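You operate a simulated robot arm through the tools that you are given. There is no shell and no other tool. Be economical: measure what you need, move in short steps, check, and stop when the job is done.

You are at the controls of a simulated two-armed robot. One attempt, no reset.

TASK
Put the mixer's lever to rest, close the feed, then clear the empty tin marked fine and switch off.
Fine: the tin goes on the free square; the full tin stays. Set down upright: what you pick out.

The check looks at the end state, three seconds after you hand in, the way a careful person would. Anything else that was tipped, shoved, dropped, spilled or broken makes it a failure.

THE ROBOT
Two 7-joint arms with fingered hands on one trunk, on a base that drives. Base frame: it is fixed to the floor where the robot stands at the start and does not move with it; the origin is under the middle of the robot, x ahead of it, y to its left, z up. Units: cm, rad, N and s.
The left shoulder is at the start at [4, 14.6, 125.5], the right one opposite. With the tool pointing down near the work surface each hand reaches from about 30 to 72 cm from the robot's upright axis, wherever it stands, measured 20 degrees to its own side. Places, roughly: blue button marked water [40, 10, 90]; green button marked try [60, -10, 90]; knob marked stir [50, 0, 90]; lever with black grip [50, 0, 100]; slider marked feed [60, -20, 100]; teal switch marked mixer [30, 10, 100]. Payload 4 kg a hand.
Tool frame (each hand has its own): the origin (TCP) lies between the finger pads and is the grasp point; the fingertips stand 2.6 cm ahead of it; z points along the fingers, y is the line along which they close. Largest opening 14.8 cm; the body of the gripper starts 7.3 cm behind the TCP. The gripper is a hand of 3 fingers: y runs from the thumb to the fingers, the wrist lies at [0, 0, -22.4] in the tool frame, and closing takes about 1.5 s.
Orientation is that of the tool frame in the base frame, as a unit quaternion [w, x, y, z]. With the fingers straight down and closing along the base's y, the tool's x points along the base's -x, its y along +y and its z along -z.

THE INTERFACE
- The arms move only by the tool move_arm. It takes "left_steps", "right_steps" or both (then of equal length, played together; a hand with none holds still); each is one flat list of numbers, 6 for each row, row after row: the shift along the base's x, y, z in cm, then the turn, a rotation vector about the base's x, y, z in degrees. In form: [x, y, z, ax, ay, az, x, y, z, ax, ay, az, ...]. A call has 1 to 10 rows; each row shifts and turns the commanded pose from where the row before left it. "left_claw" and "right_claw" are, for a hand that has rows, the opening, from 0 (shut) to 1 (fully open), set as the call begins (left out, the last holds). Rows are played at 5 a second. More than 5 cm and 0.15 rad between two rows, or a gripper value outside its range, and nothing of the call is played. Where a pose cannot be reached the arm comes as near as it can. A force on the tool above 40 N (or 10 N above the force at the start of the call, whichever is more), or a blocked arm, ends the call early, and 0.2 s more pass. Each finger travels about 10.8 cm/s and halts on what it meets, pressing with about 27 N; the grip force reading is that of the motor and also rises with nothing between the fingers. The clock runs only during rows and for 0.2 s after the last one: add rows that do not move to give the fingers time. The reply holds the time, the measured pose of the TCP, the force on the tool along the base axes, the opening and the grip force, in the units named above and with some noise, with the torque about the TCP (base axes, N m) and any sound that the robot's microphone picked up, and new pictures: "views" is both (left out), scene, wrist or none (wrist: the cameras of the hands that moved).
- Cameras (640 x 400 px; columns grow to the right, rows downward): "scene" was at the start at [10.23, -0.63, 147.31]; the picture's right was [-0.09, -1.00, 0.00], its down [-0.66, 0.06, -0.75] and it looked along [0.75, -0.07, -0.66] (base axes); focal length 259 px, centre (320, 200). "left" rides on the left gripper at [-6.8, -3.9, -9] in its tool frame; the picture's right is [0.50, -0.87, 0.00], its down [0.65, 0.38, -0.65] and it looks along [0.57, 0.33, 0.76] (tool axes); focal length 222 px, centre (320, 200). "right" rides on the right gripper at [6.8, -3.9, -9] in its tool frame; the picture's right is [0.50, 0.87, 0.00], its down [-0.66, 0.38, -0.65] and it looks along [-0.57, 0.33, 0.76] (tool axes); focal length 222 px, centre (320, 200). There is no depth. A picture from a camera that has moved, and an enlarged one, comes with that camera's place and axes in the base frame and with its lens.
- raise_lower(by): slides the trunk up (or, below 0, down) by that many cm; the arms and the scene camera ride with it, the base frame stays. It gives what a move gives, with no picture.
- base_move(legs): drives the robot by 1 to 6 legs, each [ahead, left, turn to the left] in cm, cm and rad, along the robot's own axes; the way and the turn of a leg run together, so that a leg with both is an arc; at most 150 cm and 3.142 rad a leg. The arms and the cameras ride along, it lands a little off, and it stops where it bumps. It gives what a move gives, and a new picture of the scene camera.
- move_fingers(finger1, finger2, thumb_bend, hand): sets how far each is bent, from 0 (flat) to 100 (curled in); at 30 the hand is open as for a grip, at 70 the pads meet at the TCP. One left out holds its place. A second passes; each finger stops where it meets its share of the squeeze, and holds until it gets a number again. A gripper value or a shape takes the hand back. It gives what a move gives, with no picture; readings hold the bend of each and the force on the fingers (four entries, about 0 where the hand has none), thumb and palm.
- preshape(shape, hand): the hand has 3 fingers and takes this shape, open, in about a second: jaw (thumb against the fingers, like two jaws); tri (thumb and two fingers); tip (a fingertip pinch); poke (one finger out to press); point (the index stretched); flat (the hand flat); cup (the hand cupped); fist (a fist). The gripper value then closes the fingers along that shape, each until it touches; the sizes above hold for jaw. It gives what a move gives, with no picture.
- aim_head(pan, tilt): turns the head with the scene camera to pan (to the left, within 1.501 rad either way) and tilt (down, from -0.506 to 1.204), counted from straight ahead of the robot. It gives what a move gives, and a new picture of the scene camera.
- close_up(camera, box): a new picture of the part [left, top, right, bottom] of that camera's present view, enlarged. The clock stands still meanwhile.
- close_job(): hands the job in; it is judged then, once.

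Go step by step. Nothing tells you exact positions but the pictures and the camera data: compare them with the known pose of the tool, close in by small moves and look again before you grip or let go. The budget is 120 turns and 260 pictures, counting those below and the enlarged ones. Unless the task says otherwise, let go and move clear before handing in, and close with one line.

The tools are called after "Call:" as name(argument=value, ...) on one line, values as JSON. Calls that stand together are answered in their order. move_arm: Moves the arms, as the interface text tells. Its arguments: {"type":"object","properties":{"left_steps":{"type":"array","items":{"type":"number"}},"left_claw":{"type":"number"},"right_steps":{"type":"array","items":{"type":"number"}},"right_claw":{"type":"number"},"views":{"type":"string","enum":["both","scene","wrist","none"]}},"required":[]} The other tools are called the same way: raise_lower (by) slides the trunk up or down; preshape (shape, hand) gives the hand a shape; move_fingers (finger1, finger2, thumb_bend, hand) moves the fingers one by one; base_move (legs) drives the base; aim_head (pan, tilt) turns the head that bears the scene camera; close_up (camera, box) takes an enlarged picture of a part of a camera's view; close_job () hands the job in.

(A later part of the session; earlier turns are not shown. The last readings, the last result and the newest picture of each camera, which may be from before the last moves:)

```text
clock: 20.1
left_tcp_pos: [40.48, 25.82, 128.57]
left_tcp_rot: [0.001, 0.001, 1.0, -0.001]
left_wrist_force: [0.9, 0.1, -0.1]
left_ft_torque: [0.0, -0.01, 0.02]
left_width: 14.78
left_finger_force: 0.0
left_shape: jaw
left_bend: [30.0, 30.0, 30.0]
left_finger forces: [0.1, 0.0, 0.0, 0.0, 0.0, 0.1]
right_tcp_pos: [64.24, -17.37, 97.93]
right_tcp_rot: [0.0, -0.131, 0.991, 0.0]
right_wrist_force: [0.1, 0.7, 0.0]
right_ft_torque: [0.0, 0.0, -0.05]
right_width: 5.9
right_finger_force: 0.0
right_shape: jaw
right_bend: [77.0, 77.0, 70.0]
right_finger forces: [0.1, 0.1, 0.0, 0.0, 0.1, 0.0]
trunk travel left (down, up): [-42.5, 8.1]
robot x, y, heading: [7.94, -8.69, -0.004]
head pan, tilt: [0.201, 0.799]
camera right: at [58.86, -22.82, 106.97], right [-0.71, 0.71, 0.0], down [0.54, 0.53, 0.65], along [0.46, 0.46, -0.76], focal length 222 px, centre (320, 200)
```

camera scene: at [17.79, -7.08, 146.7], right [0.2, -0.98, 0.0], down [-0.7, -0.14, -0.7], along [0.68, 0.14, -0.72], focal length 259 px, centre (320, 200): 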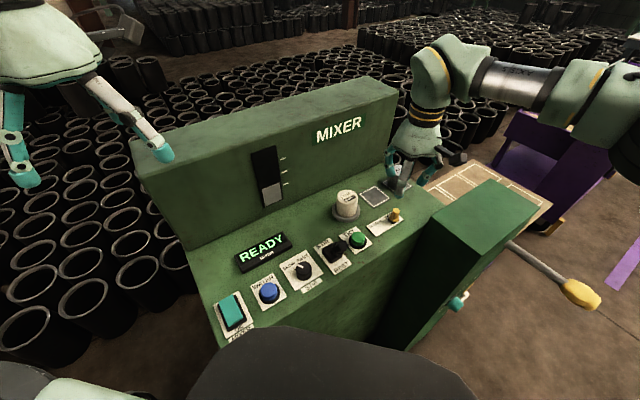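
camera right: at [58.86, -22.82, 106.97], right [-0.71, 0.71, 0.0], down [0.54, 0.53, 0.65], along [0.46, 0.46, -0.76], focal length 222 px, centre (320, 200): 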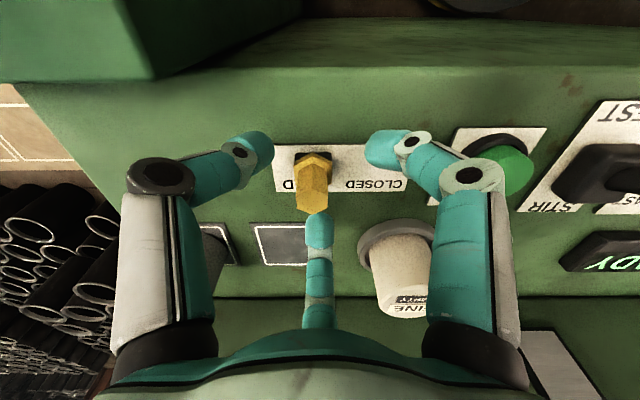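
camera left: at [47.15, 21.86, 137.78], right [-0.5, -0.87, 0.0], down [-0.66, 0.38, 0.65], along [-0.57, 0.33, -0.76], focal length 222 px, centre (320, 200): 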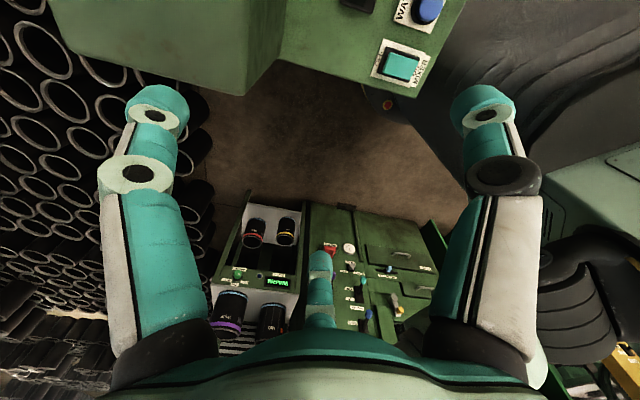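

The knob sits between the finger pads, so I'll close on it.

Call:
move_arm(right_steps=[0, 0, 0, 0, 0, 0, 0, 0, 0, 0, 0, 0, 0, 0, 0, 0, 0, 0, 0, 0, 0, 0, 0, 0, 0, 0, 0, 0, 0, 0], right_claw=0.0, views="wrist")

```text
clock: 21.3
left_tcp_pos: [40.41, 25.77, 128.68]
left_tcp_rot: [0.0, 0.0, 1.0, 0.0]
left_wrist_force: [-0.5, 0.3, 0.0]
left_ft_torque: [-0.03, 0.01, -0.02]
left_width: 14.79
left_finger_force: 0.0
left_shape: jaw
left_bend: [30.0, 30.0, 30.0]
left_finger forces: [0.0, 0.1, 0.1, 0.0, 0.1, 0.0]
right_tcp_pos: [64.36, -17.5, 97.71]
right_tcp_rot: [-0.001, -0.13, 0.991, 0.0]
right_wrist_force: [-4.5, -2.0, -6.6]
right_ft_torque: [0.0, 0.11, -0.12]
right_width: 1.38
right_finger_force: 26.8
right_shape: jaw
right_bend: [71.0, 74.0, 70.0]
right_finger forces: [22.4, 22.5, 0.0, 0.0, 22.9, 0.0]
trunk travel left (down, up): [-42.5, 8.1]
robot x, y, heading: [7.99, -9.09, -0.001]
head pan, tilt: [0.201, 0.799]
camera right: at [58.82, -22.85, 106.93], right [-0.71, 0.71, 0.0], down [0.54, 0.53, 0.65], along [0.46, 0.46, -0.76], focal length 222 px, centre (320, 200)
```

right: 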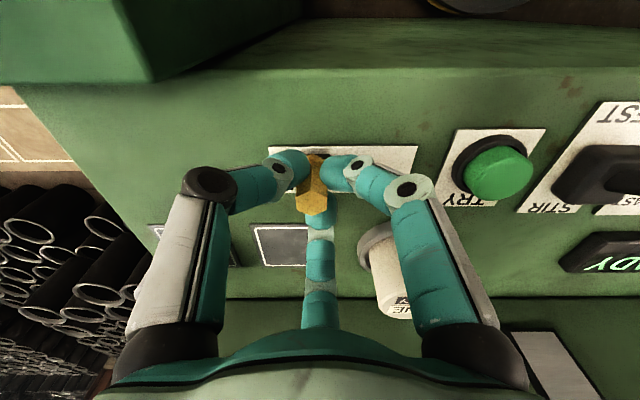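

Call:
move_arm(right_steps=[-0.5, 0.5, 0, 0, 0, 0, -0.5, 0.5, 0, 0, 0, 0, -0.5, 0.5, 0, 0, 0, 0, -0.5, 0.5, 0, 0, 0, 0, -0.5, 0.5, 0, 0, 0, 0, -0.5, 0.5, 0, 0, 0, 0, -0.5, 0.5, 0, 0, 0, 0, -0.5, 0.5, 0, 0, 0, 0], views="wrist")

Call:
close_up(camera="scene", box=[300, 150, 460, 250])

```text
clock: 23.1
left_tcp_pos: [40.87, 25.42, 128.72]
left_tcp_rot: [-0.001, -0.001, 1.0, 0.002]
left_wrist_force: [-0.4, 0.5, 0.6]
left_ft_torque: [0.0, 0.02, 0.0]
left_width: 14.8
left_finger_force: 0.1
left_shape: jaw
left_bend: [30.0, 30.0, 30.0]
left_finger forces: [0.1, 0.1, 0.0, 0.1, 0.0, 0.1]
right_tcp_pos: [60.65, -13.99, 97.61]
right_tcp_rot: [0.001, -0.128, 0.992, 0.0]
right_wrist_force: [14.5, -21.1, 0.6]
right_ft_torque: [-0.43, -0.35, -0.07]
right_width: 1.37
right_finger_force: 26.8
right_shape: jaw
right_bend: [72.0, 74.0, 70.0]
right_finger forces: [12.5, 19.6, 0.0, 0.0, 29.5, 0.0]
trunk travel left (down, up): [-42.5, 8.1]
robot x, y, heading: [8.22, -8.92, -0.001]
head pan, tilt: [0.201, 0.799]
camera right: at [55.12, -19.31, 106.75], right [-0.7, 0.71, 0.0], down [0.54, 0.53, 0.66], along [0.47, 0.46, -0.76], focal length 222 px, centre (320, 200)
```

right: 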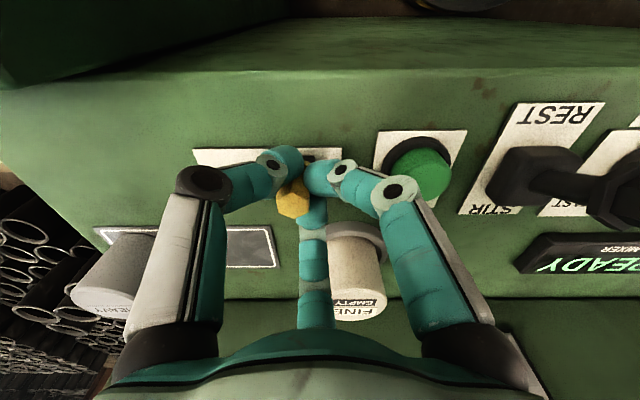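

```text
4.00 times, centred on (380, 200) of scene
camera zoom: at [18.11, -7.56, 146.69], right [0.2, -0.98, 0.0], down [-0.7, -0.14, -0.7], along [0.68, 0.14, -0.72], focal length 1038 px, centre (80, 200)
```

zoom: 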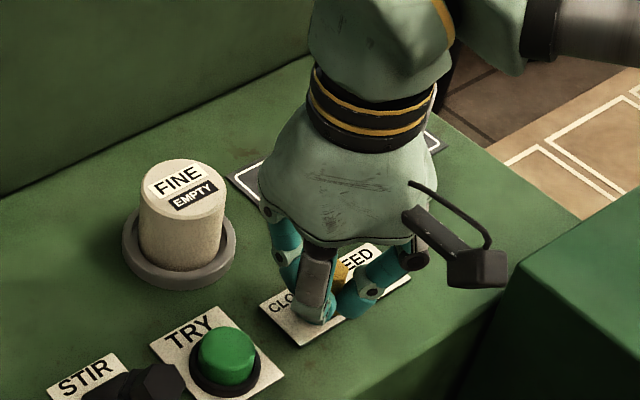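

The resistance has reached 25 N and the knob has slipped a little in the grip. I'll open, lift and look at where the slider stands.

Call:
move_arm(right_steps=[0.4, -0.4, 0, 0, 0, 0, 0, 0, 0, 0, 0, 0, 0, 0, 0, 0, 0, 0, 0, 0, 2, 0, 0, 0, 0, 0, 3, 0, 0, 0, 0, 0, 4, 0, 0, 0], right_claw=0.4, views="wrist")

Call:
close_up(camera="scene", box=[300, 150, 460, 250])

```text
clock: 24.5
left_tcp_pos: [40.41, 25.79, 128.69]
left_tcp_rot: [0.0, 0.0, 1.0, 0.0]
left_wrist_force: [0.6, 1.0, 0.5]
left_ft_torque: [-0.03, 0.01, -0.01]
left_width: 14.82
left_finger_force: 0.2
left_shape: jaw
left_bend: [30.0, 30.0, 30.0]
left_finger forces: [0.0, 0.0, 0.0, 0.0, 0.0, 0.0]
right_tcp_pos: [60.66, -13.69, 106.69]
right_tcp_rot: [0.001, -0.13, 0.991, 0.0]
right_wrist_force: [-0.5, -0.3, 0.0]
right_ft_torque: [0.03, 0.01, 0.01]
right_width: 5.89
right_finger_force: 0.1
right_shape: jaw
right_bend: [77.0, 77.0, 70.0]
right_finger forces: [0.1, 0.1, 0.0, 0.0, 0.0, 0.0]
trunk travel left (down, up): [-42.5, 8.1]
robot x, y, heading: [8.26, -8.91, 0.0]
head pan, tilt: [0.201, 0.799]
camera right: at [55.18, -19.04, 115.82], right [-0.71, 0.71, 0.0], down [0.54, 0.53, 0.65], along [0.46, 0.46, -0.76], focal length 222 px, centre (320, 200)
```

right: 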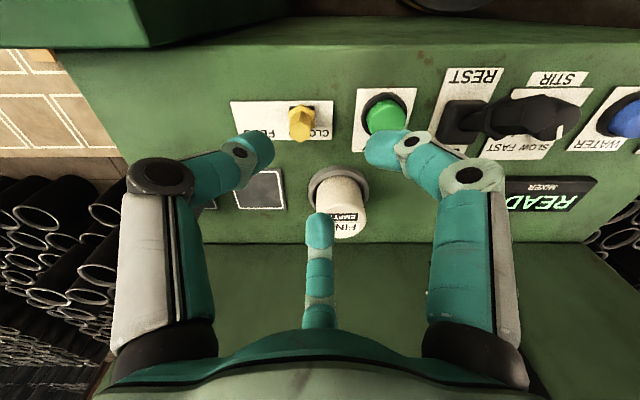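

```text
4.00 times, centred on (380, 200) of scene
camera zoom: at [17.71, -7.1, 146.71], right [0.2, -0.98, 0.0], down [-0.7, -0.14, -0.7], along [0.68, 0.14, -0.72], focal length 1038 px, centre (80, 200)
```

zoom: 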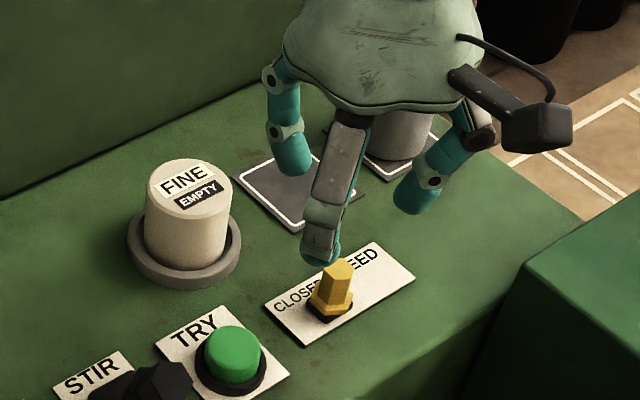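

Call:
close_up(camera="scene", box=[360, 205, 408, 235])

Call:
close_up(camera="right", box=[216, 80, 344, 160])

```text
13.33 times, centred on (384, 220) of scene
camera zoom: at [17.71, -7.1, 146.71], right [0.2, -0.98, 0.0], down [-0.7, -0.14, -0.7], along [0.68, 0.14, -0.72], focal length 3459 px, centre (-533, -67)
```

zoom: 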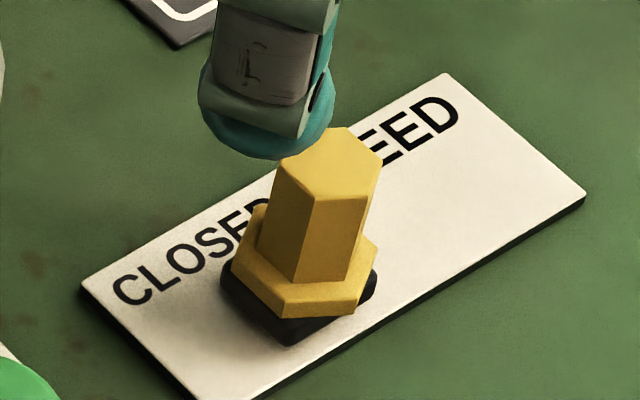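

```text
5.00 times, centred on (280, 120) of right
camera zoom: at [55.18, -19.04, 115.82], right [-0.71, 0.71, 0.0], down [0.54, 0.53, 0.65], along [0.46, 0.46, -0.76], focal length 1111 px, centre (520, 600)
```

zoom: 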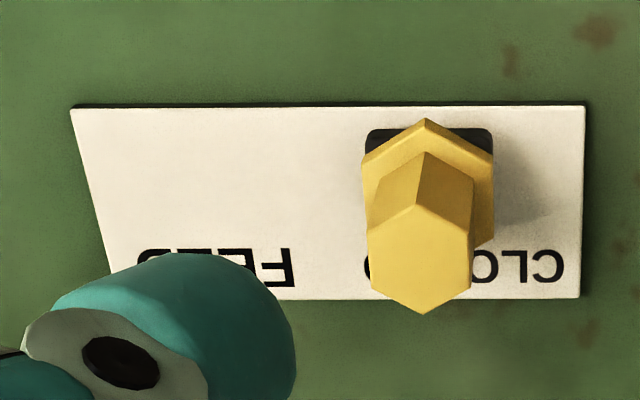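

The slider now stands at 69% of its plate, mirrored from its 30% start, so it looks like the end of travel. I'll confirm with a short nudge from behind using closed fingers.

Call:
move_arm(right_steps=[2, -2, 0, 0, 0, 0, 2, -2, 0, 0, 0, 0, 0, 0, 0, 0, 0, 0, 0, 0, 0, 0, 0, 0, 0, 0, -3, 0, 0, 0, 0, 0, -3, 0, 0, 0, 0, 0, -2.4, 0, 0, 0, -0.5, 0.5, 0, 0, 0, 0, -0.5, 0.5, 0, 0, 0, 0], right_claw=0.0, views="wrist")

```text
clock: 26.5
left_tcp_pos: [40.65, 25.74, 128.65]
left_tcp_rot: [0.0, -0.001, 1.0, 0.0]
left_wrist_force: [-0.1, -0.3, 0.0]
left_ft_torque: [0.02, 0.01, 0.01]
left_width: 14.77
left_finger_force: 0.1
left_shape: jaw
left_bend: [30.0, 30.0, 30.0]
left_finger forces: [0.1, 0.1, 0.0, 0.1, 0.1, 0.1]
right_tcp_pos: [63.6, -16.94, 98.37]
right_tcp_rot: [0.0, -0.129, 0.992, -0.001]
right_wrist_force: [0.4, -2.5, -0.4]
right_ft_torque: [-0.03, 0.0, 0.02]
right_width: 0.02
right_finger_force: 26.6
right_shape: jaw
right_bend: [70.0, 70.0, 70.0]
right_finger forces: [1.8, 0.0, 0.0, 0.0, 0.1, 0.0]
trunk travel left (down, up): [-42.5, 8.1]
robot x, y, heading: [7.99, -9.13, -0.004]
head pan, tilt: [0.201, 0.799]
camera right: at [58.09, -22.29, 107.44], right [-0.71, 0.71, 0.0], down [0.54, 0.53, 0.65], along [0.46, 0.46, -0.76], focal length 222 px, centre (320, 200)
```

right: 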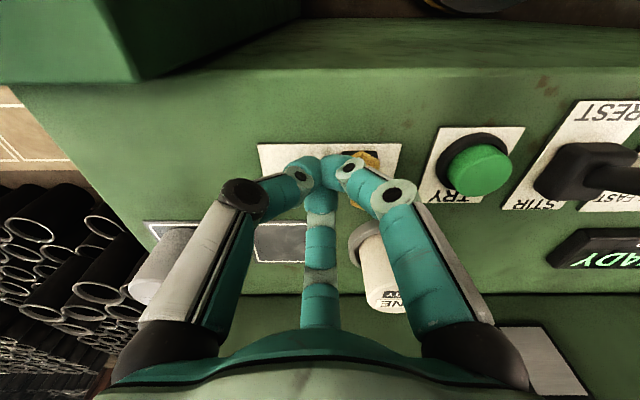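

Just touching. I'll push a little further and watch the force.

Call:
move_arm(right_steps=[-0.25, 0.25, 0, 0, 0, 0, -0.25, 0.25, 0, 0, 0, 0, -0.2, 0.2, 0, 0, 0, 0, 0, 0, 0, 0, 0, 0], views="wrist")

```text
clock: 27.5
left_tcp_pos: [40.58, 25.66, 128.72]
left_tcp_rot: [0.0, 0.0, 1.0, -0.001]
left_wrist_force: [-0.9, 0.3, -0.2]
left_ft_torque: [0.02, 0.01, 0.01]
left_width: 14.79
left_finger_force: 0.0
left_shape: jaw
left_bend: [30.0, 30.0, 30.0]
left_finger forces: [0.0, 0.1, 0.0, 0.1, 0.0, 0.0]
right_tcp_pos: [63.07, -16.29, 98.46]
right_tcp_rot: [0.0, -0.129, 0.992, 0.001]
right_wrist_force: [0.5, -10.8, 0.5]
right_ft_torque: [-0.09, 0.0, 0.11]
right_width: 0.02
right_finger_force: 26.2
right_shape: jaw
right_bend: [70.0, 70.0, 70.0]
right_finger forces: [3.5, 0.0, 0.0, 0.0, 0.1, 0.0]
trunk travel left (down, up): [-42.5, 8.1]
robot x, y, heading: [7.92, -8.85, -0.001]
head pan, tilt: [0.201, 0.799]
camera right: at [57.48, -21.71, 107.49], right [-0.71, 0.71, 0.0], down [0.54, 0.53, 0.65], along [0.46, 0.46, -0.76], focal length 222 px, centre (320, 200)
```

right: 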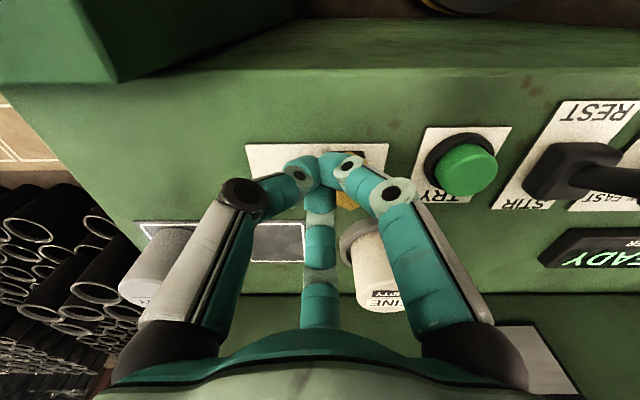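

The slider stays at about 0.7 of its plate under 11 N, so the feed is at its CLOSED stop. Now I'll lift clear and move above the FINE tin, turning the hand so the full tin will fall between fingers at the set-down.

Call:
move_arm(right_steps=[0.5, -0.5, 0, 0, 0, 0, 0, 0, 4.5, 0, 0, 0, 0, 0, 4.5, 0, 0, -6, 0.9, 4, 1, 0, 0, -8, 0.9, 4, 0.5, 0, 0, -8, 0.9, 4, 0, 0, 0, -8, 0, 0, 0, 0, 0, 0], right_claw=0.0, views="none")

Call:
move_arm(right_steps=[0, 0, 0, 0, 0, 0, 0, 0, 0, 0, 0, 0, 0, 0, 0, 0, 0, 0, 0, 0, 0, 0, 0, 0], right_claw=0.65, views="wrist")

Call:
close_up(camera="scene", box=[300, 150, 460, 250])

```text
clock: 29.1
left_tcp_pos: [40.47, 25.79, 128.71]
left_tcp_rot: [0.0, -0.001, 1.0, 0.0]
left_wrist_force: [-0.9, 1.2, -0.6]
left_ft_torque: [0.0, -0.02, -0.01]
left_width: 14.78
left_finger_force: 0.1
left_shape: jaw
left_bend: [30.0, 30.0, 30.0]
left_finger forces: [0.0, 0.1, 0.0, 0.0, 0.0, 0.1]
right_tcp_pos: [66.11, -4.68, 108.92]
right_tcp_rot: [0.0, 0.132, 0.991, 0.001]
right_wrist_force: [-0.6, -0.2, 0.5]
right_ft_torque: [0.02, 0.02, 0.04]
right_width: 0.01
right_finger_force: 27.2
right_shape: jaw
right_bend: [70.0, 70.0, 70.0]
right_finger forces: [0.0, 0.0, 0.0, 0.0, 0.0, 0.0]
trunk travel left (down, up): [-42.5, 8.1]
robot x, y, heading: [7.76, -9.12, -0.005]
head pan, tilt: [0.201, 0.799]
```

```text
clock: 30.1
left_tcp_pos: [40.69, 25.85, 128.64]
left_tcp_rot: [0.0, 0.0, 1.0, -0.001]
left_wrist_force: [-0.2, 0.2, 1.1]
left_ft_torque: [-0.03, -0.05, 0.0]
left_width: 14.79
left_finger_force: 0.2
left_shape: jaw
left_bend: [30.0, 30.0, 30.0]
left_finger forces: [0.0, 0.1, 0.0, 0.0, 0.0, 0.0]
right_tcp_pos: [66.22, -4.59, 108.96]
right_tcp_rot: [0.0, 0.131, 0.991, -0.001]
right_wrist_force: [0.4, 0.5, 0.1]
right_ft_torque: [0.03, 0.01, 0.01]
right_width: 9.6
right_finger_force: 0.1
right_shape: jaw
right_bend: [30.0, 30.0, 70.0]
right_finger forces: [0.0, 0.0, 0.0, 0.1, 0.0, 0.0]
trunk travel left (down, up): [-42.5, 8.1]
robot x, y, heading: [8.04, -8.92, -0.002]
head pan, tilt: [0.201, 0.799]
camera right: at [58.68, -6.49, 118.05], right [-0.26, 0.97, 0.0], down [0.73, 0.2, 0.65], along [0.63, 0.17, -0.76], focal length 222 px, centre (320, 200)
```

right: 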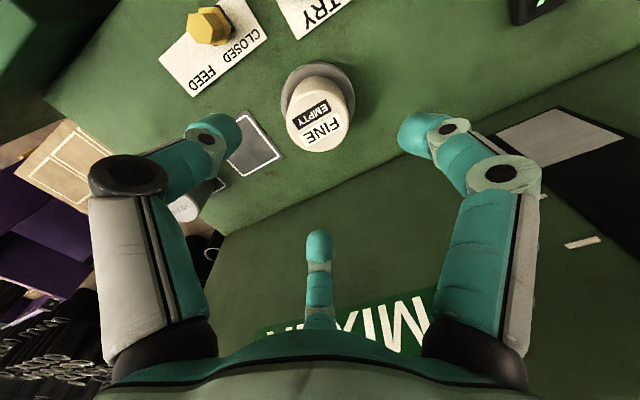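

```text
4.00 times, centred on (380, 200) of scene
camera zoom: at [17.79, -7.09, 146.7], right [0.2, -0.98, 0.0], down [-0.7, -0.14, -0.7], along [0.68, 0.14, -0.72], focal length 1038 px, centre (80, 200)
```

zoom: 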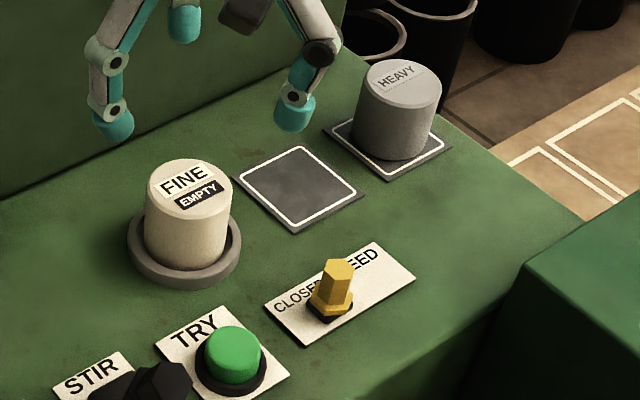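

The tin's axis is at about (66.0, -4.4), nearly under the tool. I'll lower partway and look.

Call:
move_arm(right_steps=[-0.1, 0.1, -3, 0, 0, 0, -0.1, 0.1, -3, 0, 0, 0, 0, 0, -1.5, 0, 0, 0, 0, 0, 0, 0, 0, 0], views="wrist")

Call:
close_up(camera="scene", box=[300, 150, 460, 250])

```text
clock: 31.1
left_tcp_pos: [40.67, 25.79, 128.65]
left_tcp_rot: [0.001, 0.0, 1.0, -0.001]
left_wrist_force: [-0.2, 0.9, 0.7]
left_ft_torque: [0.04, 0.01, 0.01]
left_width: 14.77
left_finger_force: 0.1
left_shape: jaw
left_bend: [30.0, 30.0, 30.0]
left_finger forces: [0.0, 0.1, 0.1, 0.1, 0.0, 0.1]
right_tcp_pos: [66.08, -4.51, 101.59]
right_tcp_rot: [0.0, 0.131, 0.991, 0.001]
right_wrist_force: [-0.5, 0.9, 0.2]
right_ft_torque: [0.01, 0.02, 0.01]
right_width: 9.59
right_finger_force: 0.1
right_shape: jaw
right_bend: [30.0, 30.0, 70.0]
right_finger forces: [0.0, 0.0, 0.1, 0.2, 0.0, 0.0]
trunk travel left (down, up): [-42.5, 8.1]
robot x, y, heading: [8.05, -8.62, -0.004]
head pan, tilt: [0.201, 0.799]
camera right: at [58.51, -6.42, 110.56], right [-0.26, 0.97, 0.0], down [0.73, 0.2, 0.65], along [0.63, 0.17, -0.76], focal length 222 px, centre (320, 200)
```

right: 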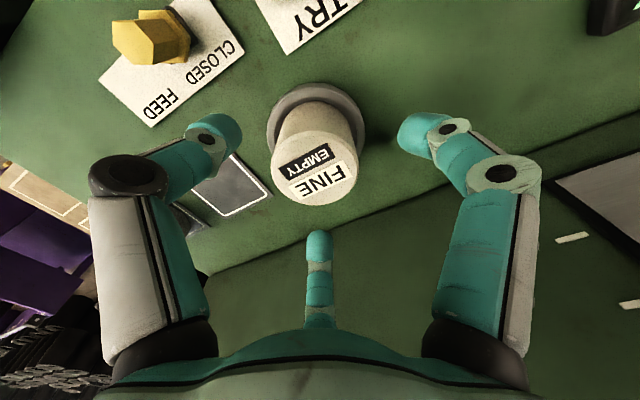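

```text
4.00 times, centred on (380, 200) of scene
camera zoom: at [17.79, -7.13, 146.7], right [0.2, -0.98, 0.0], down [-0.7, -0.14, -0.7], along [0.68, 0.14, -0.72], focal length 1038 px, centre (80, 200)
```

zoom: 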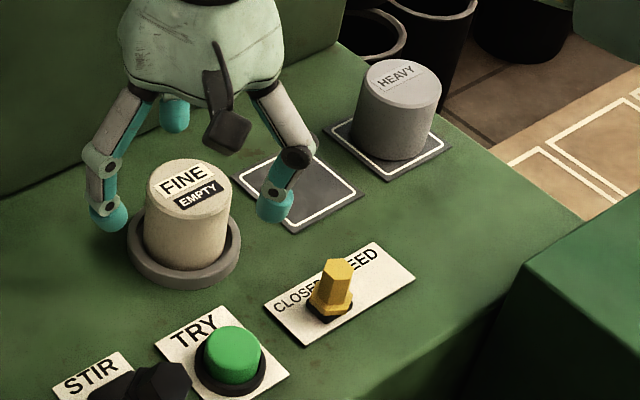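

Call:
move_arm(right_steps=[0, 0, -2.2, 0, 0, 0, 0, 0, -2.2, 0, 0, 0, 0, 0, 0, 0, 0, 0], views="wrist")

Call:
close_up(camera="scene", box=[300, 150, 460, 250])

```text
clock: 31.9
left_tcp_pos: [40.52, 25.84, 128.62]
left_tcp_rot: [0.0, 0.0, 1.0, -0.001]
left_wrist_force: [0.7, 0.5, 0.1]
left_ft_torque: [0.0, 0.0, 0.02]
left_width: 14.76
left_finger_force: 0.1
left_shape: jaw
left_bend: [30.0, 30.0, 30.0]
left_finger forces: [0.0, 0.0, 0.0, 0.1, 0.1, 0.0]
right_tcp_pos: [65.88, -4.43, 96.99]
right_tcp_rot: [0.0, 0.131, 0.991, 0.0]
right_wrist_force: [-0.2, 0.5, -0.6]
right_ft_torque: [-0.04, 0.0, 0.02]
right_width: 9.58
right_finger_force: 0.1
right_shape: jaw
right_bend: [30.0, 30.0, 70.0]
right_finger forces: [0.1, 0.0, 0.0, 0.0, 0.1, 0.0]
trunk travel left (down, up): [-42.5, 8.1]
robot x, y, heading: [7.85, -8.96, -0.002]
head pan, tilt: [0.201, 0.799]
camera right: at [58.47, -6.35, 106.06], right [-0.26, 0.97, 0.0], down [0.73, 0.2, 0.65], along [0.63, 0.17, -0.76], focal length 222 px, centre (320, 200)
```

right: 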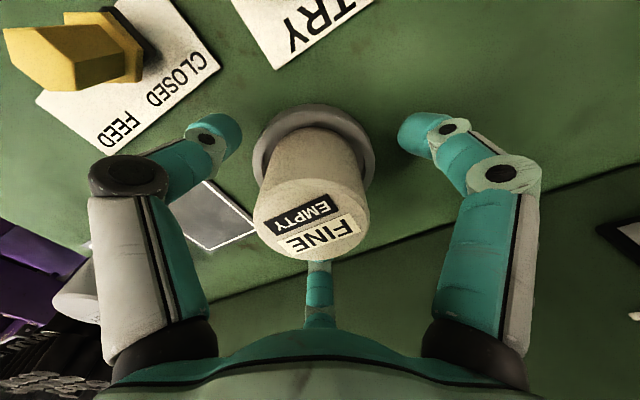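

```text
4.00 times, centred on (380, 200) of scene
camera zoom: at [17.77, -7.12, 146.7], right [0.2, -0.98, 0.0], down [-0.7, -0.14, -0.7], along [0.68, 0.14, -0.72], focal length 1038 px, centre (80, 200)
```

zoom: 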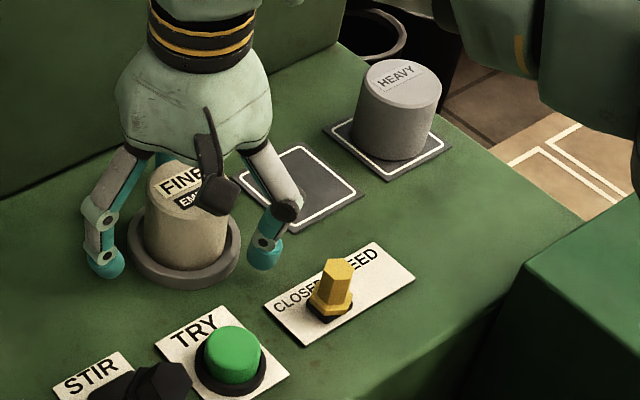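

I'll raise slightly so the tips clear the holder ring, then close.

Call:
move_arm(right_steps=[0.1, 0, 0.7, 0, 0, 0], views="none")

Call:
move_arm(right_steps=[0, 0, 0, 0, 0, 0, 0, 0, 0, 0, 0, 0, 0, 0, 0, 0, 0, 0, 0, 0, 0, 0, 0, 0, 0, 0, 0, 0, 0, 0, 0, 0, 0, 0, 0, 0], right_claw=0.2, views="wrist")

Call:
close_up(camera="scene", box=[300, 150, 460, 250])

```text
clock: 32.3
left_tcp_pos: [40.62, 25.76, 128.65]
left_tcp_rot: [-0.001, -0.001, 1.0, -0.001]
left_wrist_force: [-0.1, 0.2, 0.9]
left_ft_torque: [0.03, 0.01, -0.01]
left_width: 14.79
left_finger_force: 0.0
left_shape: jaw
left_bend: [30.0, 30.0, 30.0]
left_finger forces: [0.0, 0.0, 0.0, 0.0, 0.0, 0.1]
right_tcp_pos: [66.12, -4.46, 97.66]
right_tcp_rot: [0.001, 0.131, 0.991, 0.0]
right_wrist_force: [-0.1, 0.3, -0.9]
right_ft_torque: [0.0, 0.01, 0.0]
right_width: 9.59
right_finger_force: 0.0
right_shape: jaw
right_bend: [30.0, 30.0, 70.0]
right_finger forces: [0.0, 0.0, 0.0, 0.0, 0.1, 0.0]
trunk travel left (down, up): [-42.5, 8.1]
robot x, y, heading: [8.37, -8.87, -0.002]
head pan, tilt: [0.201, 0.799]
```

```text
clock: 33.7
left_tcp_pos: [40.62, 25.77, 128.72]
left_tcp_rot: [0.0, 0.0, 1.0, -0.001]
left_wrist_force: [0.5, 0.4, -0.2]
left_ft_torque: [0.01, -0.02, 0.01]
left_width: 14.78
left_finger_force: 0.0
left_shape: jaw
left_bend: [30.0, 30.0, 30.0]
left_finger forces: [0.0, 0.0, 0.0, 0.2, 0.0, 0.0]
right_tcp_pos: [66.08, -4.38, 97.55]
right_tcp_rot: [0.0, 0.13, 0.991, 0.0]
right_wrist_force: [-0.4, -0.2, 0.6]
right_ft_torque: [-0.02, 0.01, 0.0]
right_width: 4.75
right_finger_force: 27.2
right_shape: jaw
right_bend: [77.0, 77.0, 70.0]
right_finger forces: [23.7, 24.8, 0.1, 0.0, 24.9, 0.1]
trunk travel left (down, up): [-42.5, 8.1]
robot x, y, heading: [8.19, -8.9, -0.0]
head pan, tilt: [0.201, 0.799]
camera right: at [58.63, -6.34, 106.77], right [-0.26, 0.97, 0.0], down [0.73, 0.2, 0.65], along [0.63, 0.17, -0.76], focal length 222 px, centre (320, 200)
```

right: 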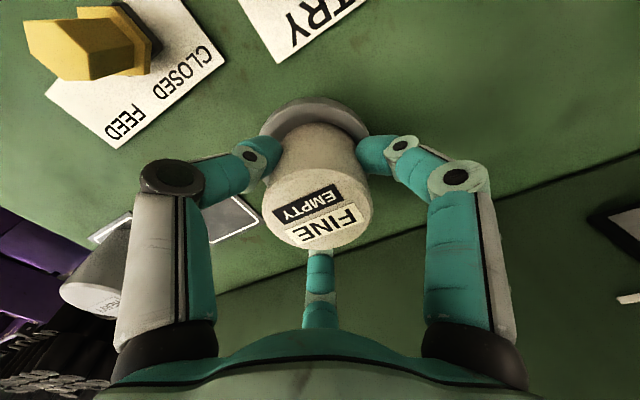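

```text
4.00 times, centred on (380, 200) of scene
camera zoom: at [17.82, -7.12, 146.7], right [0.2, -0.98, 0.0], down [-0.7, -0.14, -0.7], along [0.68, 0.14, -0.72], focal length 1038 px, centre (80, 200)
```

zoom: 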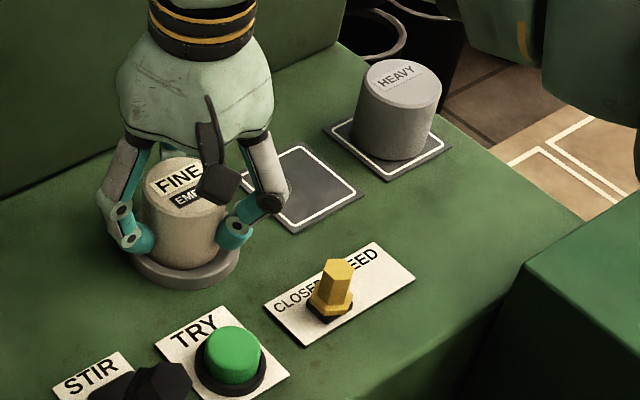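

The tin is held by all three fingers. I'll lift slowly.

Call:
move_arm(right_steps=[0, 0, 0.7, 0, 0, 0, 0, 0, 0.8, 0, 0, 0, 0, 0, 1, 0, 0, 0, 0, 0, 1.5, 0, 0, 0, 0, 0, 1.5, 0, 0, 0], views="wrist")

Call:
close_up(camera="scene", box=[300, 130, 460, 230])

```text
clock: 34.9
left_tcp_pos: [40.47, 25.73, 128.66]
left_tcp_rot: [0.0, 0.0, 1.0, -0.001]
left_wrist_force: [-1.1, 0.0, -0.2]
left_ft_torque: [0.0, 0.01, 0.0]
left_width: 14.8
left_finger_force: 0.1
left_shape: jaw
left_bend: [30.0, 30.0, 30.0]
left_finger forces: [0.0, 0.0, 0.0, 0.0, 0.0, 0.0]
right_tcp_pos: [65.96, -4.35, 103.15]
right_tcp_rot: [0.0, 0.131, 0.991, 0.0]
right_wrist_force: [0.3, 0.9, -1.8]
right_ft_torque: [0.01, 0.0, 0.0]
right_width: 4.78
right_finger_force: 26.6
right_shape: jaw
right_bend: [77.0, 77.0, 70.0]
right_finger forces: [23.7, 24.7, 0.0, 0.0, 24.9, 0.0]
trunk travel left (down, up): [-42.5, 8.1]
robot x, y, heading: [7.65, -8.89, 0.003]
head pan, tilt: [0.201, 0.799]
camera right: at [58.6, -6.32, 112.33], right [-0.26, 0.97, 0.0], down [0.73, 0.2, 0.65], along [0.63, 0.17, -0.76], focal length 222 px, centre (320, 200)
```

right: 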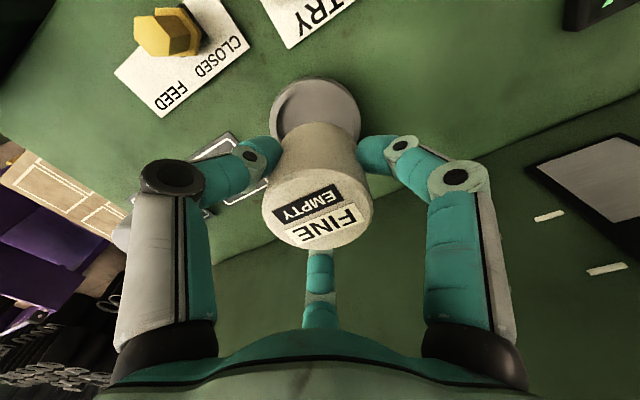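

```text
4.00 times, centred on (380, 180) of scene
camera zoom: at [17.79, -7.11, 146.7], right [0.2, -0.98, 0.0], down [-0.7, -0.14, -0.7], along [0.68, 0.14, -0.72], focal length 1038 px, centre (80, 280)
```

zoom: 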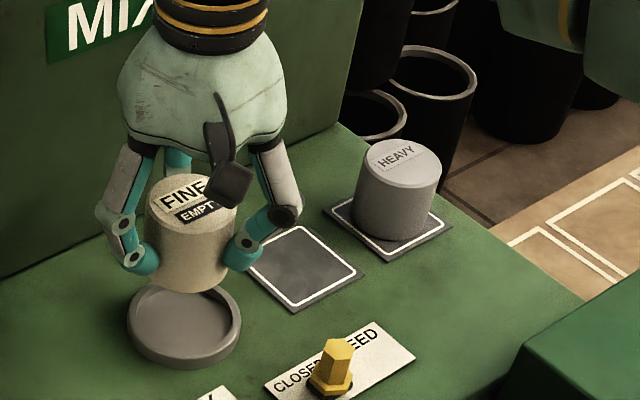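

The tin is lifted cleanly and upright. The free square is at about (73.4, -12.4), so I'll carry it there at height and check the alignment.

Call:
move_arm(right_steps=[1.85, -2, 0.4, 0, 0, 0, 1.85, -2, 0.4, 0, 0, 0, 1.85, -2, 0, 0, 0, 0, 1.85, -2, 0, 0, 0, 0, 0, 0, 0, 0, 0, 0], views="wrist")

Call:
close_up(camera="scene", box=[300, 130, 460, 230])

```text
clock: 36.1
left_tcp_pos: [40.65, 25.83, 128.67]
left_tcp_rot: [-0.001, 0.0, 1.0, -0.001]
left_wrist_force: [-0.4, 0.4, -0.2]
left_ft_torque: [-0.01, 0.0, -0.01]
left_width: 14.8
left_finger_force: 0.0
left_shape: jaw
left_bend: [30.0, 30.0, 30.0]
left_finger forces: [0.1, 0.0, 0.0, 0.0, 0.0, 0.1]
right_tcp_pos: [73.36, -12.27, 104.07]
right_tcp_rot: [0.001, 0.13, 0.991, 0.0]
right_wrist_force: [0.0, 0.4, -3.1]
right_ft_torque: [-0.05, 0.01, -0.01]
right_width: 4.76
right_finger_force: 26.8
right_shape: jaw
right_bend: [77.0, 77.0, 70.0]
right_finger forces: [23.7, 25.0, 0.1, 0.1, 24.8, 0.0]
trunk travel left (down, up): [-42.5, 8.1]
robot x, y, heading: [7.93, -8.56, 0.003]
head pan, tilt: [0.201, 0.799]
camera right: at [65.93, -14.21, 113.24], right [-0.26, 0.97, 0.0], down [0.73, 0.2, 0.65], along [0.63, 0.17, -0.76], focal length 222 px, centre (320, 200)
```

right: 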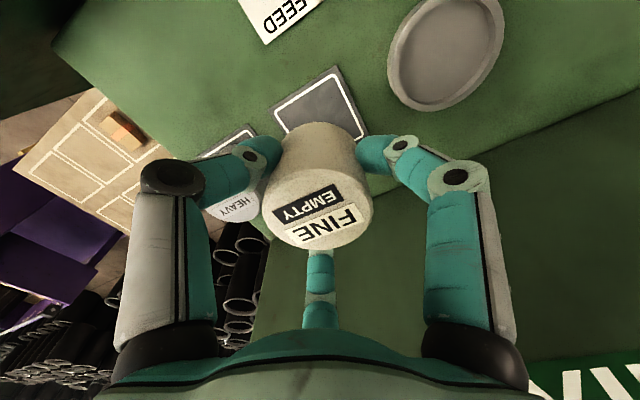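

```text
4.00 times, centred on (380, 180) of scene
camera zoom: at [17.8, -7.11, 146.7], right [0.2, -0.98, 0.0], down [-0.7, -0.14, -0.7], along [0.68, 0.14, -0.72], focal length 1038 px, centre (80, 280)
```

zoom: 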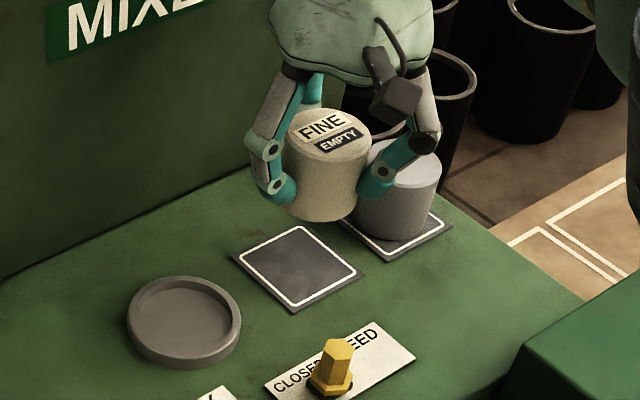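

The square's centre computes to (73.6, -12.4), which is under the tin. I'll lower to just above it.

Call:
move_arm(right_steps=[0.15, -0.1, -2, 0, 0, 0, 0, 0, -2, 0, 0, 0, 0, 0, -1.5, 0, 0, 0, 0, 0, 0, 0, 0, 0], views="wrist")

Call:
close_up(camera="scene", box=[340, 150, 436, 210])

```text
clock: 37.1
left_tcp_pos: [40.51, 25.86, 128.66]
left_tcp_rot: [0.0, 0.0, 1.0, 0.0]
left_wrist_force: [0.0, 0.4, -0.7]
left_ft_torque: [-0.01, 0.0, 0.02]
left_width: 14.82
left_finger_force: 0.0
left_shape: jaw
left_bend: [30.0, 30.0, 30.0]
left_finger forces: [0.1, 0.0, 0.0, 0.0, 0.1, 0.0]
right_tcp_pos: [73.58, -12.44, 98.44]
right_tcp_rot: [0.0, 0.13, 0.992, 0.0]
right_wrist_force: [0.1, -0.9, -2.8]
right_ft_torque: [0.03, 0.02, 0.01]
right_width: 4.75
right_finger_force: 27.5
right_shape: jaw
right_bend: [77.0, 77.0, 70.0]
right_finger forces: [23.7, 25.0, 0.1, 0.0, 24.9, 0.0]
trunk travel left (down, up): [-42.5, 8.1]
robot x, y, heading: [8.03, -8.87, -0.006]
head pan, tilt: [0.201, 0.799]
camera right: at [66.07, -14.44, 107.59], right [-0.26, 0.97, 0.0], down [0.73, 0.19, 0.65], along [0.63, 0.17, -0.76], focal length 222 px, centre (320, 200)
```

right: 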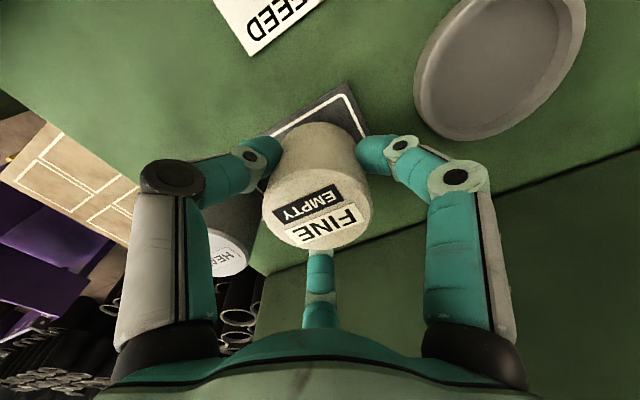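

```text
6.67 times, centred on (388, 180) of scene
camera zoom: at [17.84, -7.14, 146.7], right [0.2, -0.98, 0.0], down [-0.7, -0.14, -0.7], along [0.68, 0.14, -0.72], focal length 1730 px, centre (-133, 333)
```

zoom: 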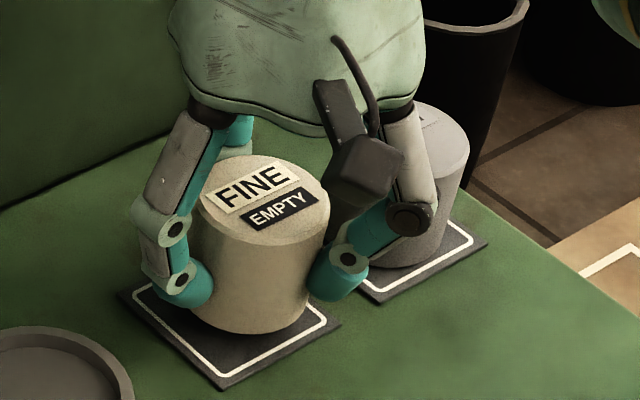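

Call:
move_arm(right_steps=[0, 0, -0.3, 0, 0, 0, 0, 0, -0.3, 0, 0, 0, 0, 0, -0.2, 0, 0, 0, 0, 0, 0, 0, 0, 0], views="none")

Call:
close_up(camera="scene", box=[340, 150, 436, 210])

```text
clock: 38.1
left_tcp_pos: [40.62, 25.84, 128.59]
left_tcp_rot: [0.001, 0.0, 1.0, -0.001]
left_wrist_force: [0.2, -1.0, -0.2]
left_ft_torque: [0.02, -0.01, -0.02]
left_width: 14.79
left_finger_force: 0.0
left_shape: jaw
left_bend: [30.0, 30.0, 30.0]
left_finger forces: [0.1, 0.0, 0.0, 0.1, 0.1, 0.0]
right_tcp_pos: [73.66, -12.42, 97.81]
right_tcp_rot: [0.0, 0.13, 0.991, 0.0]
right_wrist_force: [0.8, 0.0, -1.9]
right_ft_torque: [0.0, 0.01, 0.0]
right_width: 4.78
right_finger_force: 27.2
right_shape: jaw
right_bend: [77.0, 77.0, 70.0]
right_finger forces: [23.6, 25.0, 0.0, 0.0, 24.9, 0.0]
trunk travel left (down, up): [-42.5, 8.1]
robot x, y, heading: [7.88, -8.89, 0.003]
head pan, tilt: [0.201, 0.799]
```

```text
6.67 times, centred on (388, 180) of scene
camera zoom: at [17.83, -7.12, 146.7], right [0.2, -0.98, 0.0], down [-0.7, -0.14, -0.7], along [0.68, 0.14, -0.72], focal length 1730 px, centre (-133, 333)
```

zoom: 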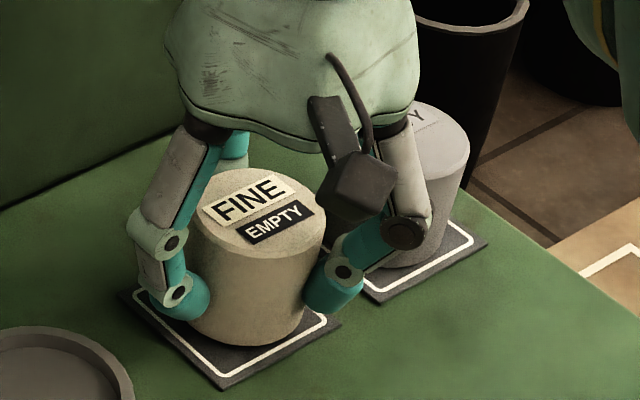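

The tin sits slightly right of the square's centre, so I'll shift it about 0.45 cm and lower until it touches.

Call:
move_arm(right_steps=[-0.05, 0.45, 0, 0, 0, 0, 0, 0, -0.25, 0, 0, 0, 0, 0, -0.25, 0, 0, 0, 0, 0, 0, 0, 0, 0], views="none")

Call:
close_up(camera="scene", box=[340, 150, 436, 210])

```text
clock: 39.1
left_tcp_pos: [40.5, 25.87, 128.76]
left_tcp_rot: [0.0, -0.001, 1.0, -0.001]
left_wrist_force: [0.2, 0.2, 0.0]
left_ft_torque: [0.0, -0.01, 0.03]
left_width: 14.78
left_finger_force: 0.1
left_shape: jaw
left_bend: [30.0, 30.0, 30.0]
left_finger forces: [0.0, 0.0, 0.0, 0.0, 0.1, 0.1]
right_tcp_pos: [73.58, -11.96, 97.45]
right_tcp_rot: [0.001, 0.132, 0.991, 0.0]
right_wrist_force: [0.4, -1.9, 7.2]
right_ft_torque: [-0.06, 0.01, 0.0]
right_width: 4.76
right_finger_force: 26.9
right_shape: jaw
right_bend: [77.0, 77.0, 70.0]
right_finger forces: [24.3, 26.1, 0.0, 0.1, 26.6, 0.0]
trunk travel left (down, up): [-42.5, 8.1]
robot x, y, heading: [7.95, -8.79, 0.0]
head pan, tilt: [0.201, 0.799]
```

```text
6.67 times, centred on (388, 180) of scene
camera zoom: at [17.71, -7.13, 146.72], right [0.2, -0.98, 0.0], down [-0.7, -0.14, -0.7], along [0.68, 0.14, -0.72], focal length 1730 px, centre (-133, 333)
```

zoom: 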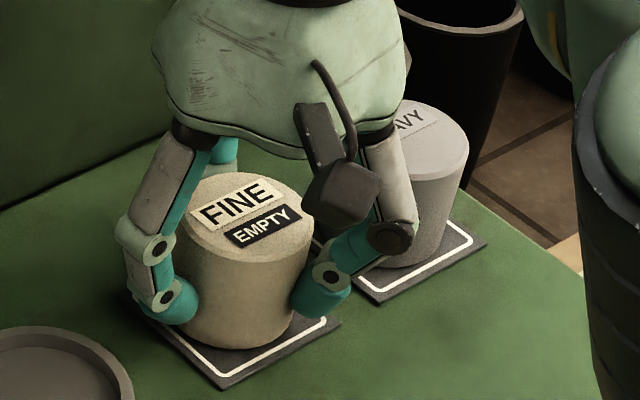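

The force shows the tin is resting on the square. I'll open moderately and lift straight up.

Call:
move_arm(right_steps=[0, 0, 0.1, 0, 0, 0, 0, 0, 0, 0, 0, 0, 0, 0, 0, 0, 0, 0, 0, 0, 0, 0, 0, 0, 0, 0, 0, 0, 0, 0], right_claw=0.6, views="wrist")

Call:
move_arm(right_steps=[0, 0, 1.5, 0, 0, 0, 0, 0, 3, 0, 0, 0, 0, 0, 4, 0, 0, 0, 0, 0, 4, 0, 0, 0, 0, 0, 4, 0, 0, 0, -3, -3, 1, 0, 0, 0, -3, -3, 0, 0, 0, 0], views="wrist")

Call:
close_up(camera="scene", box=[280, 130, 440, 230])

```text
clock: 40.3
left_tcp_pos: [40.54, 25.78, 128.66]
left_tcp_rot: [-0.001, 0.0, 1.0, 0.0]
left_wrist_force: [0.8, 0.5, 0.1]
left_ft_torque: [-0.03, 0.01, 0.0]
left_width: 14.77
left_finger_force: 0.1
left_shape: jaw
left_bend: [30.0, 30.0, 30.0]
left_finger forces: [0.0, 0.0, 0.1, 0.0, 0.1, 0.0]
right_tcp_pos: [73.57, -12.05, 97.32]
right_tcp_rot: [-0.001, 0.13, 0.991, 0.0]
right_wrist_force: [0.1, 0.0, 0.5]
right_ft_torque: [-0.02, -0.01, -0.04]
right_width: 8.81
right_finger_force: 0.2
right_shape: jaw
right_bend: [32.0, 32.0, 70.0]
right_finger forces: [0.1, 0.0, 0.0, 0.0, 0.0, 0.0]
trunk travel left (down, up): [-42.5, 8.1]
robot x, y, heading: [8.41, -8.58, -0.002]
head pan, tilt: [0.201, 0.799]
camera right: at [66.08, -13.93, 106.46], right [-0.26, 0.97, 0.0], down [0.73, 0.2, 0.65], along [0.63, 0.17, -0.76], focal length 222 px, centre (320, 200)
```

right: 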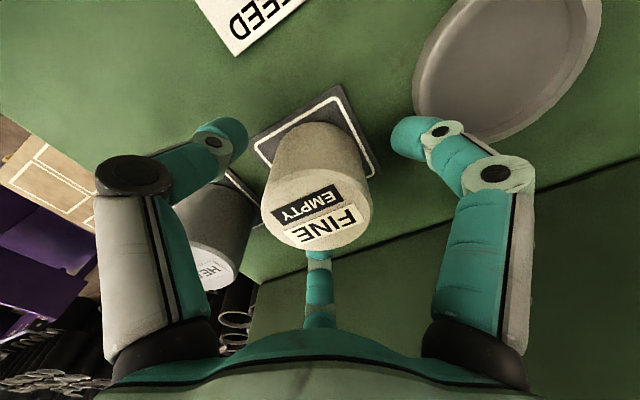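

```text
clock: 41.9
left_tcp_pos: [40.4, 25.7, 128.69]
left_tcp_rot: [0.001, 0.0, 1.0, 0.0]
left_wrist_force: [0.2, 0.4, -0.5]
left_ft_torque: [0.01, -0.04, -0.02]
left_width: 14.79
left_finger_force: 0.0
left_shape: jaw
left_bend: [30.0, 30.0, 30.0]
left_finger forces: [0.0, 0.0, 0.0, 0.1, 0.0, 0.1]
right_tcp_pos: [66.75, -17.66, 115.07]
right_tcp_rot: [0.002, 0.133, 0.991, 0.002]
right_wrist_force: [-0.9, -0.4, 0.5]
right_ft_torque: [-0.02, -0.06, 0.04]
right_width: 8.86
right_finger_force: 0.1
right_shape: jaw
right_bend: [32.0, 32.0, 70.0]
right_finger forces: [0.1, 0.0, 0.0, 0.0, 0.1, 0.0]
right hand out of reach, approached as far as the arm can: row 5
trunk travel left (down, up): [-42.5, 8.1]
robot x, y, heading: [8.37, -8.71, 0.0]
head pan, tilt: [0.201, 0.799]
camera right: at [59.23, -19.67, 124.21], right [-0.26, 0.97, 0.0], down [0.73, 0.19, 0.66], along [0.63, 0.17, -0.76], focal length 222 px, centre (320, 200)
```

right: 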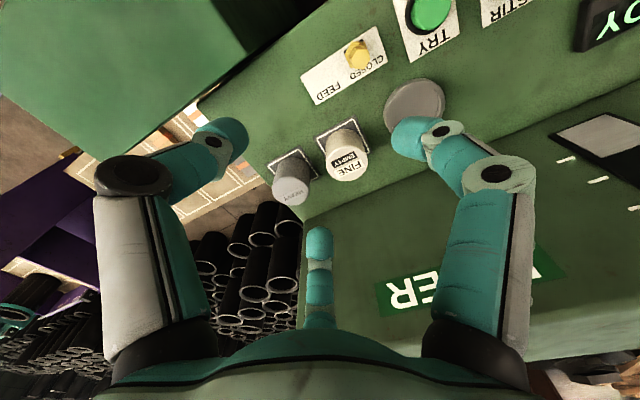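

```text
4.00 times, centred on (360, 180) of scene
camera zoom: at [17.67, -7.28, 146.71], right [0.2, -0.98, 0.0], down [-0.7, -0.14, -0.7], along [0.68, 0.14, -0.72], focal length 1038 px, centre (160, 280)
```

zoom: 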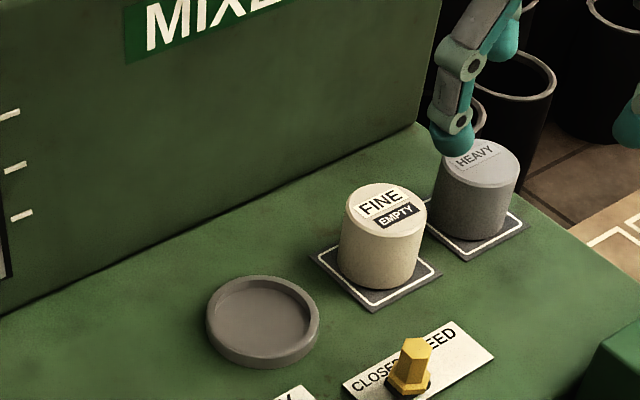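

The FINE tin stands upright on the square and the HEAVY tin is untouched. Next is the mixer switch, which I'll look at more closely.

Call:
close_up(camera="scene", box=[200, 280, 264, 350])

Call:
close_up(camera="left", box=[360, 30, 450, 95])

```text
5.71 times, centred on (232, 315) of scene
camera zoom: at [17.67, -7.28, 146.71], right [0.2, -0.98, 0.0], down [-0.7, -0.14, -0.7], along [0.68, 0.14, -0.72], focal length 1482 px, centre (823, -457)
```

zoom: 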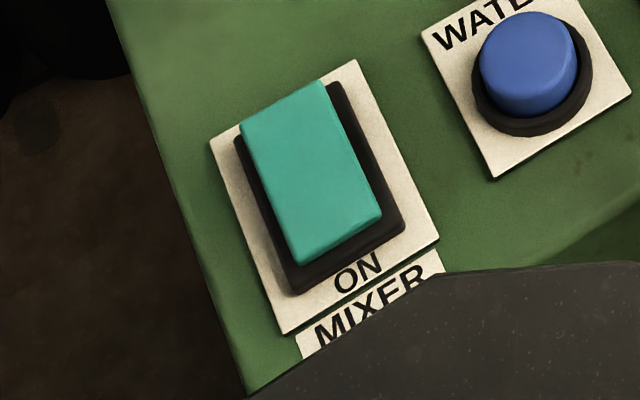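

```text
6.15 times, centred on (405, 62) of left
camera zoom: at [47.14, 21.69, 137.81], right [-0.5, -0.87, 0.0], down [-0.66, 0.38, 0.65], along [-0.57, 0.33, -0.76], focal length 1367 px, centre (-203, 1046)
```

zoom: 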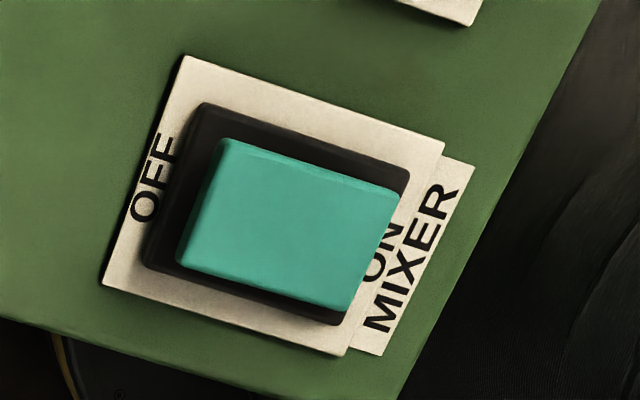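

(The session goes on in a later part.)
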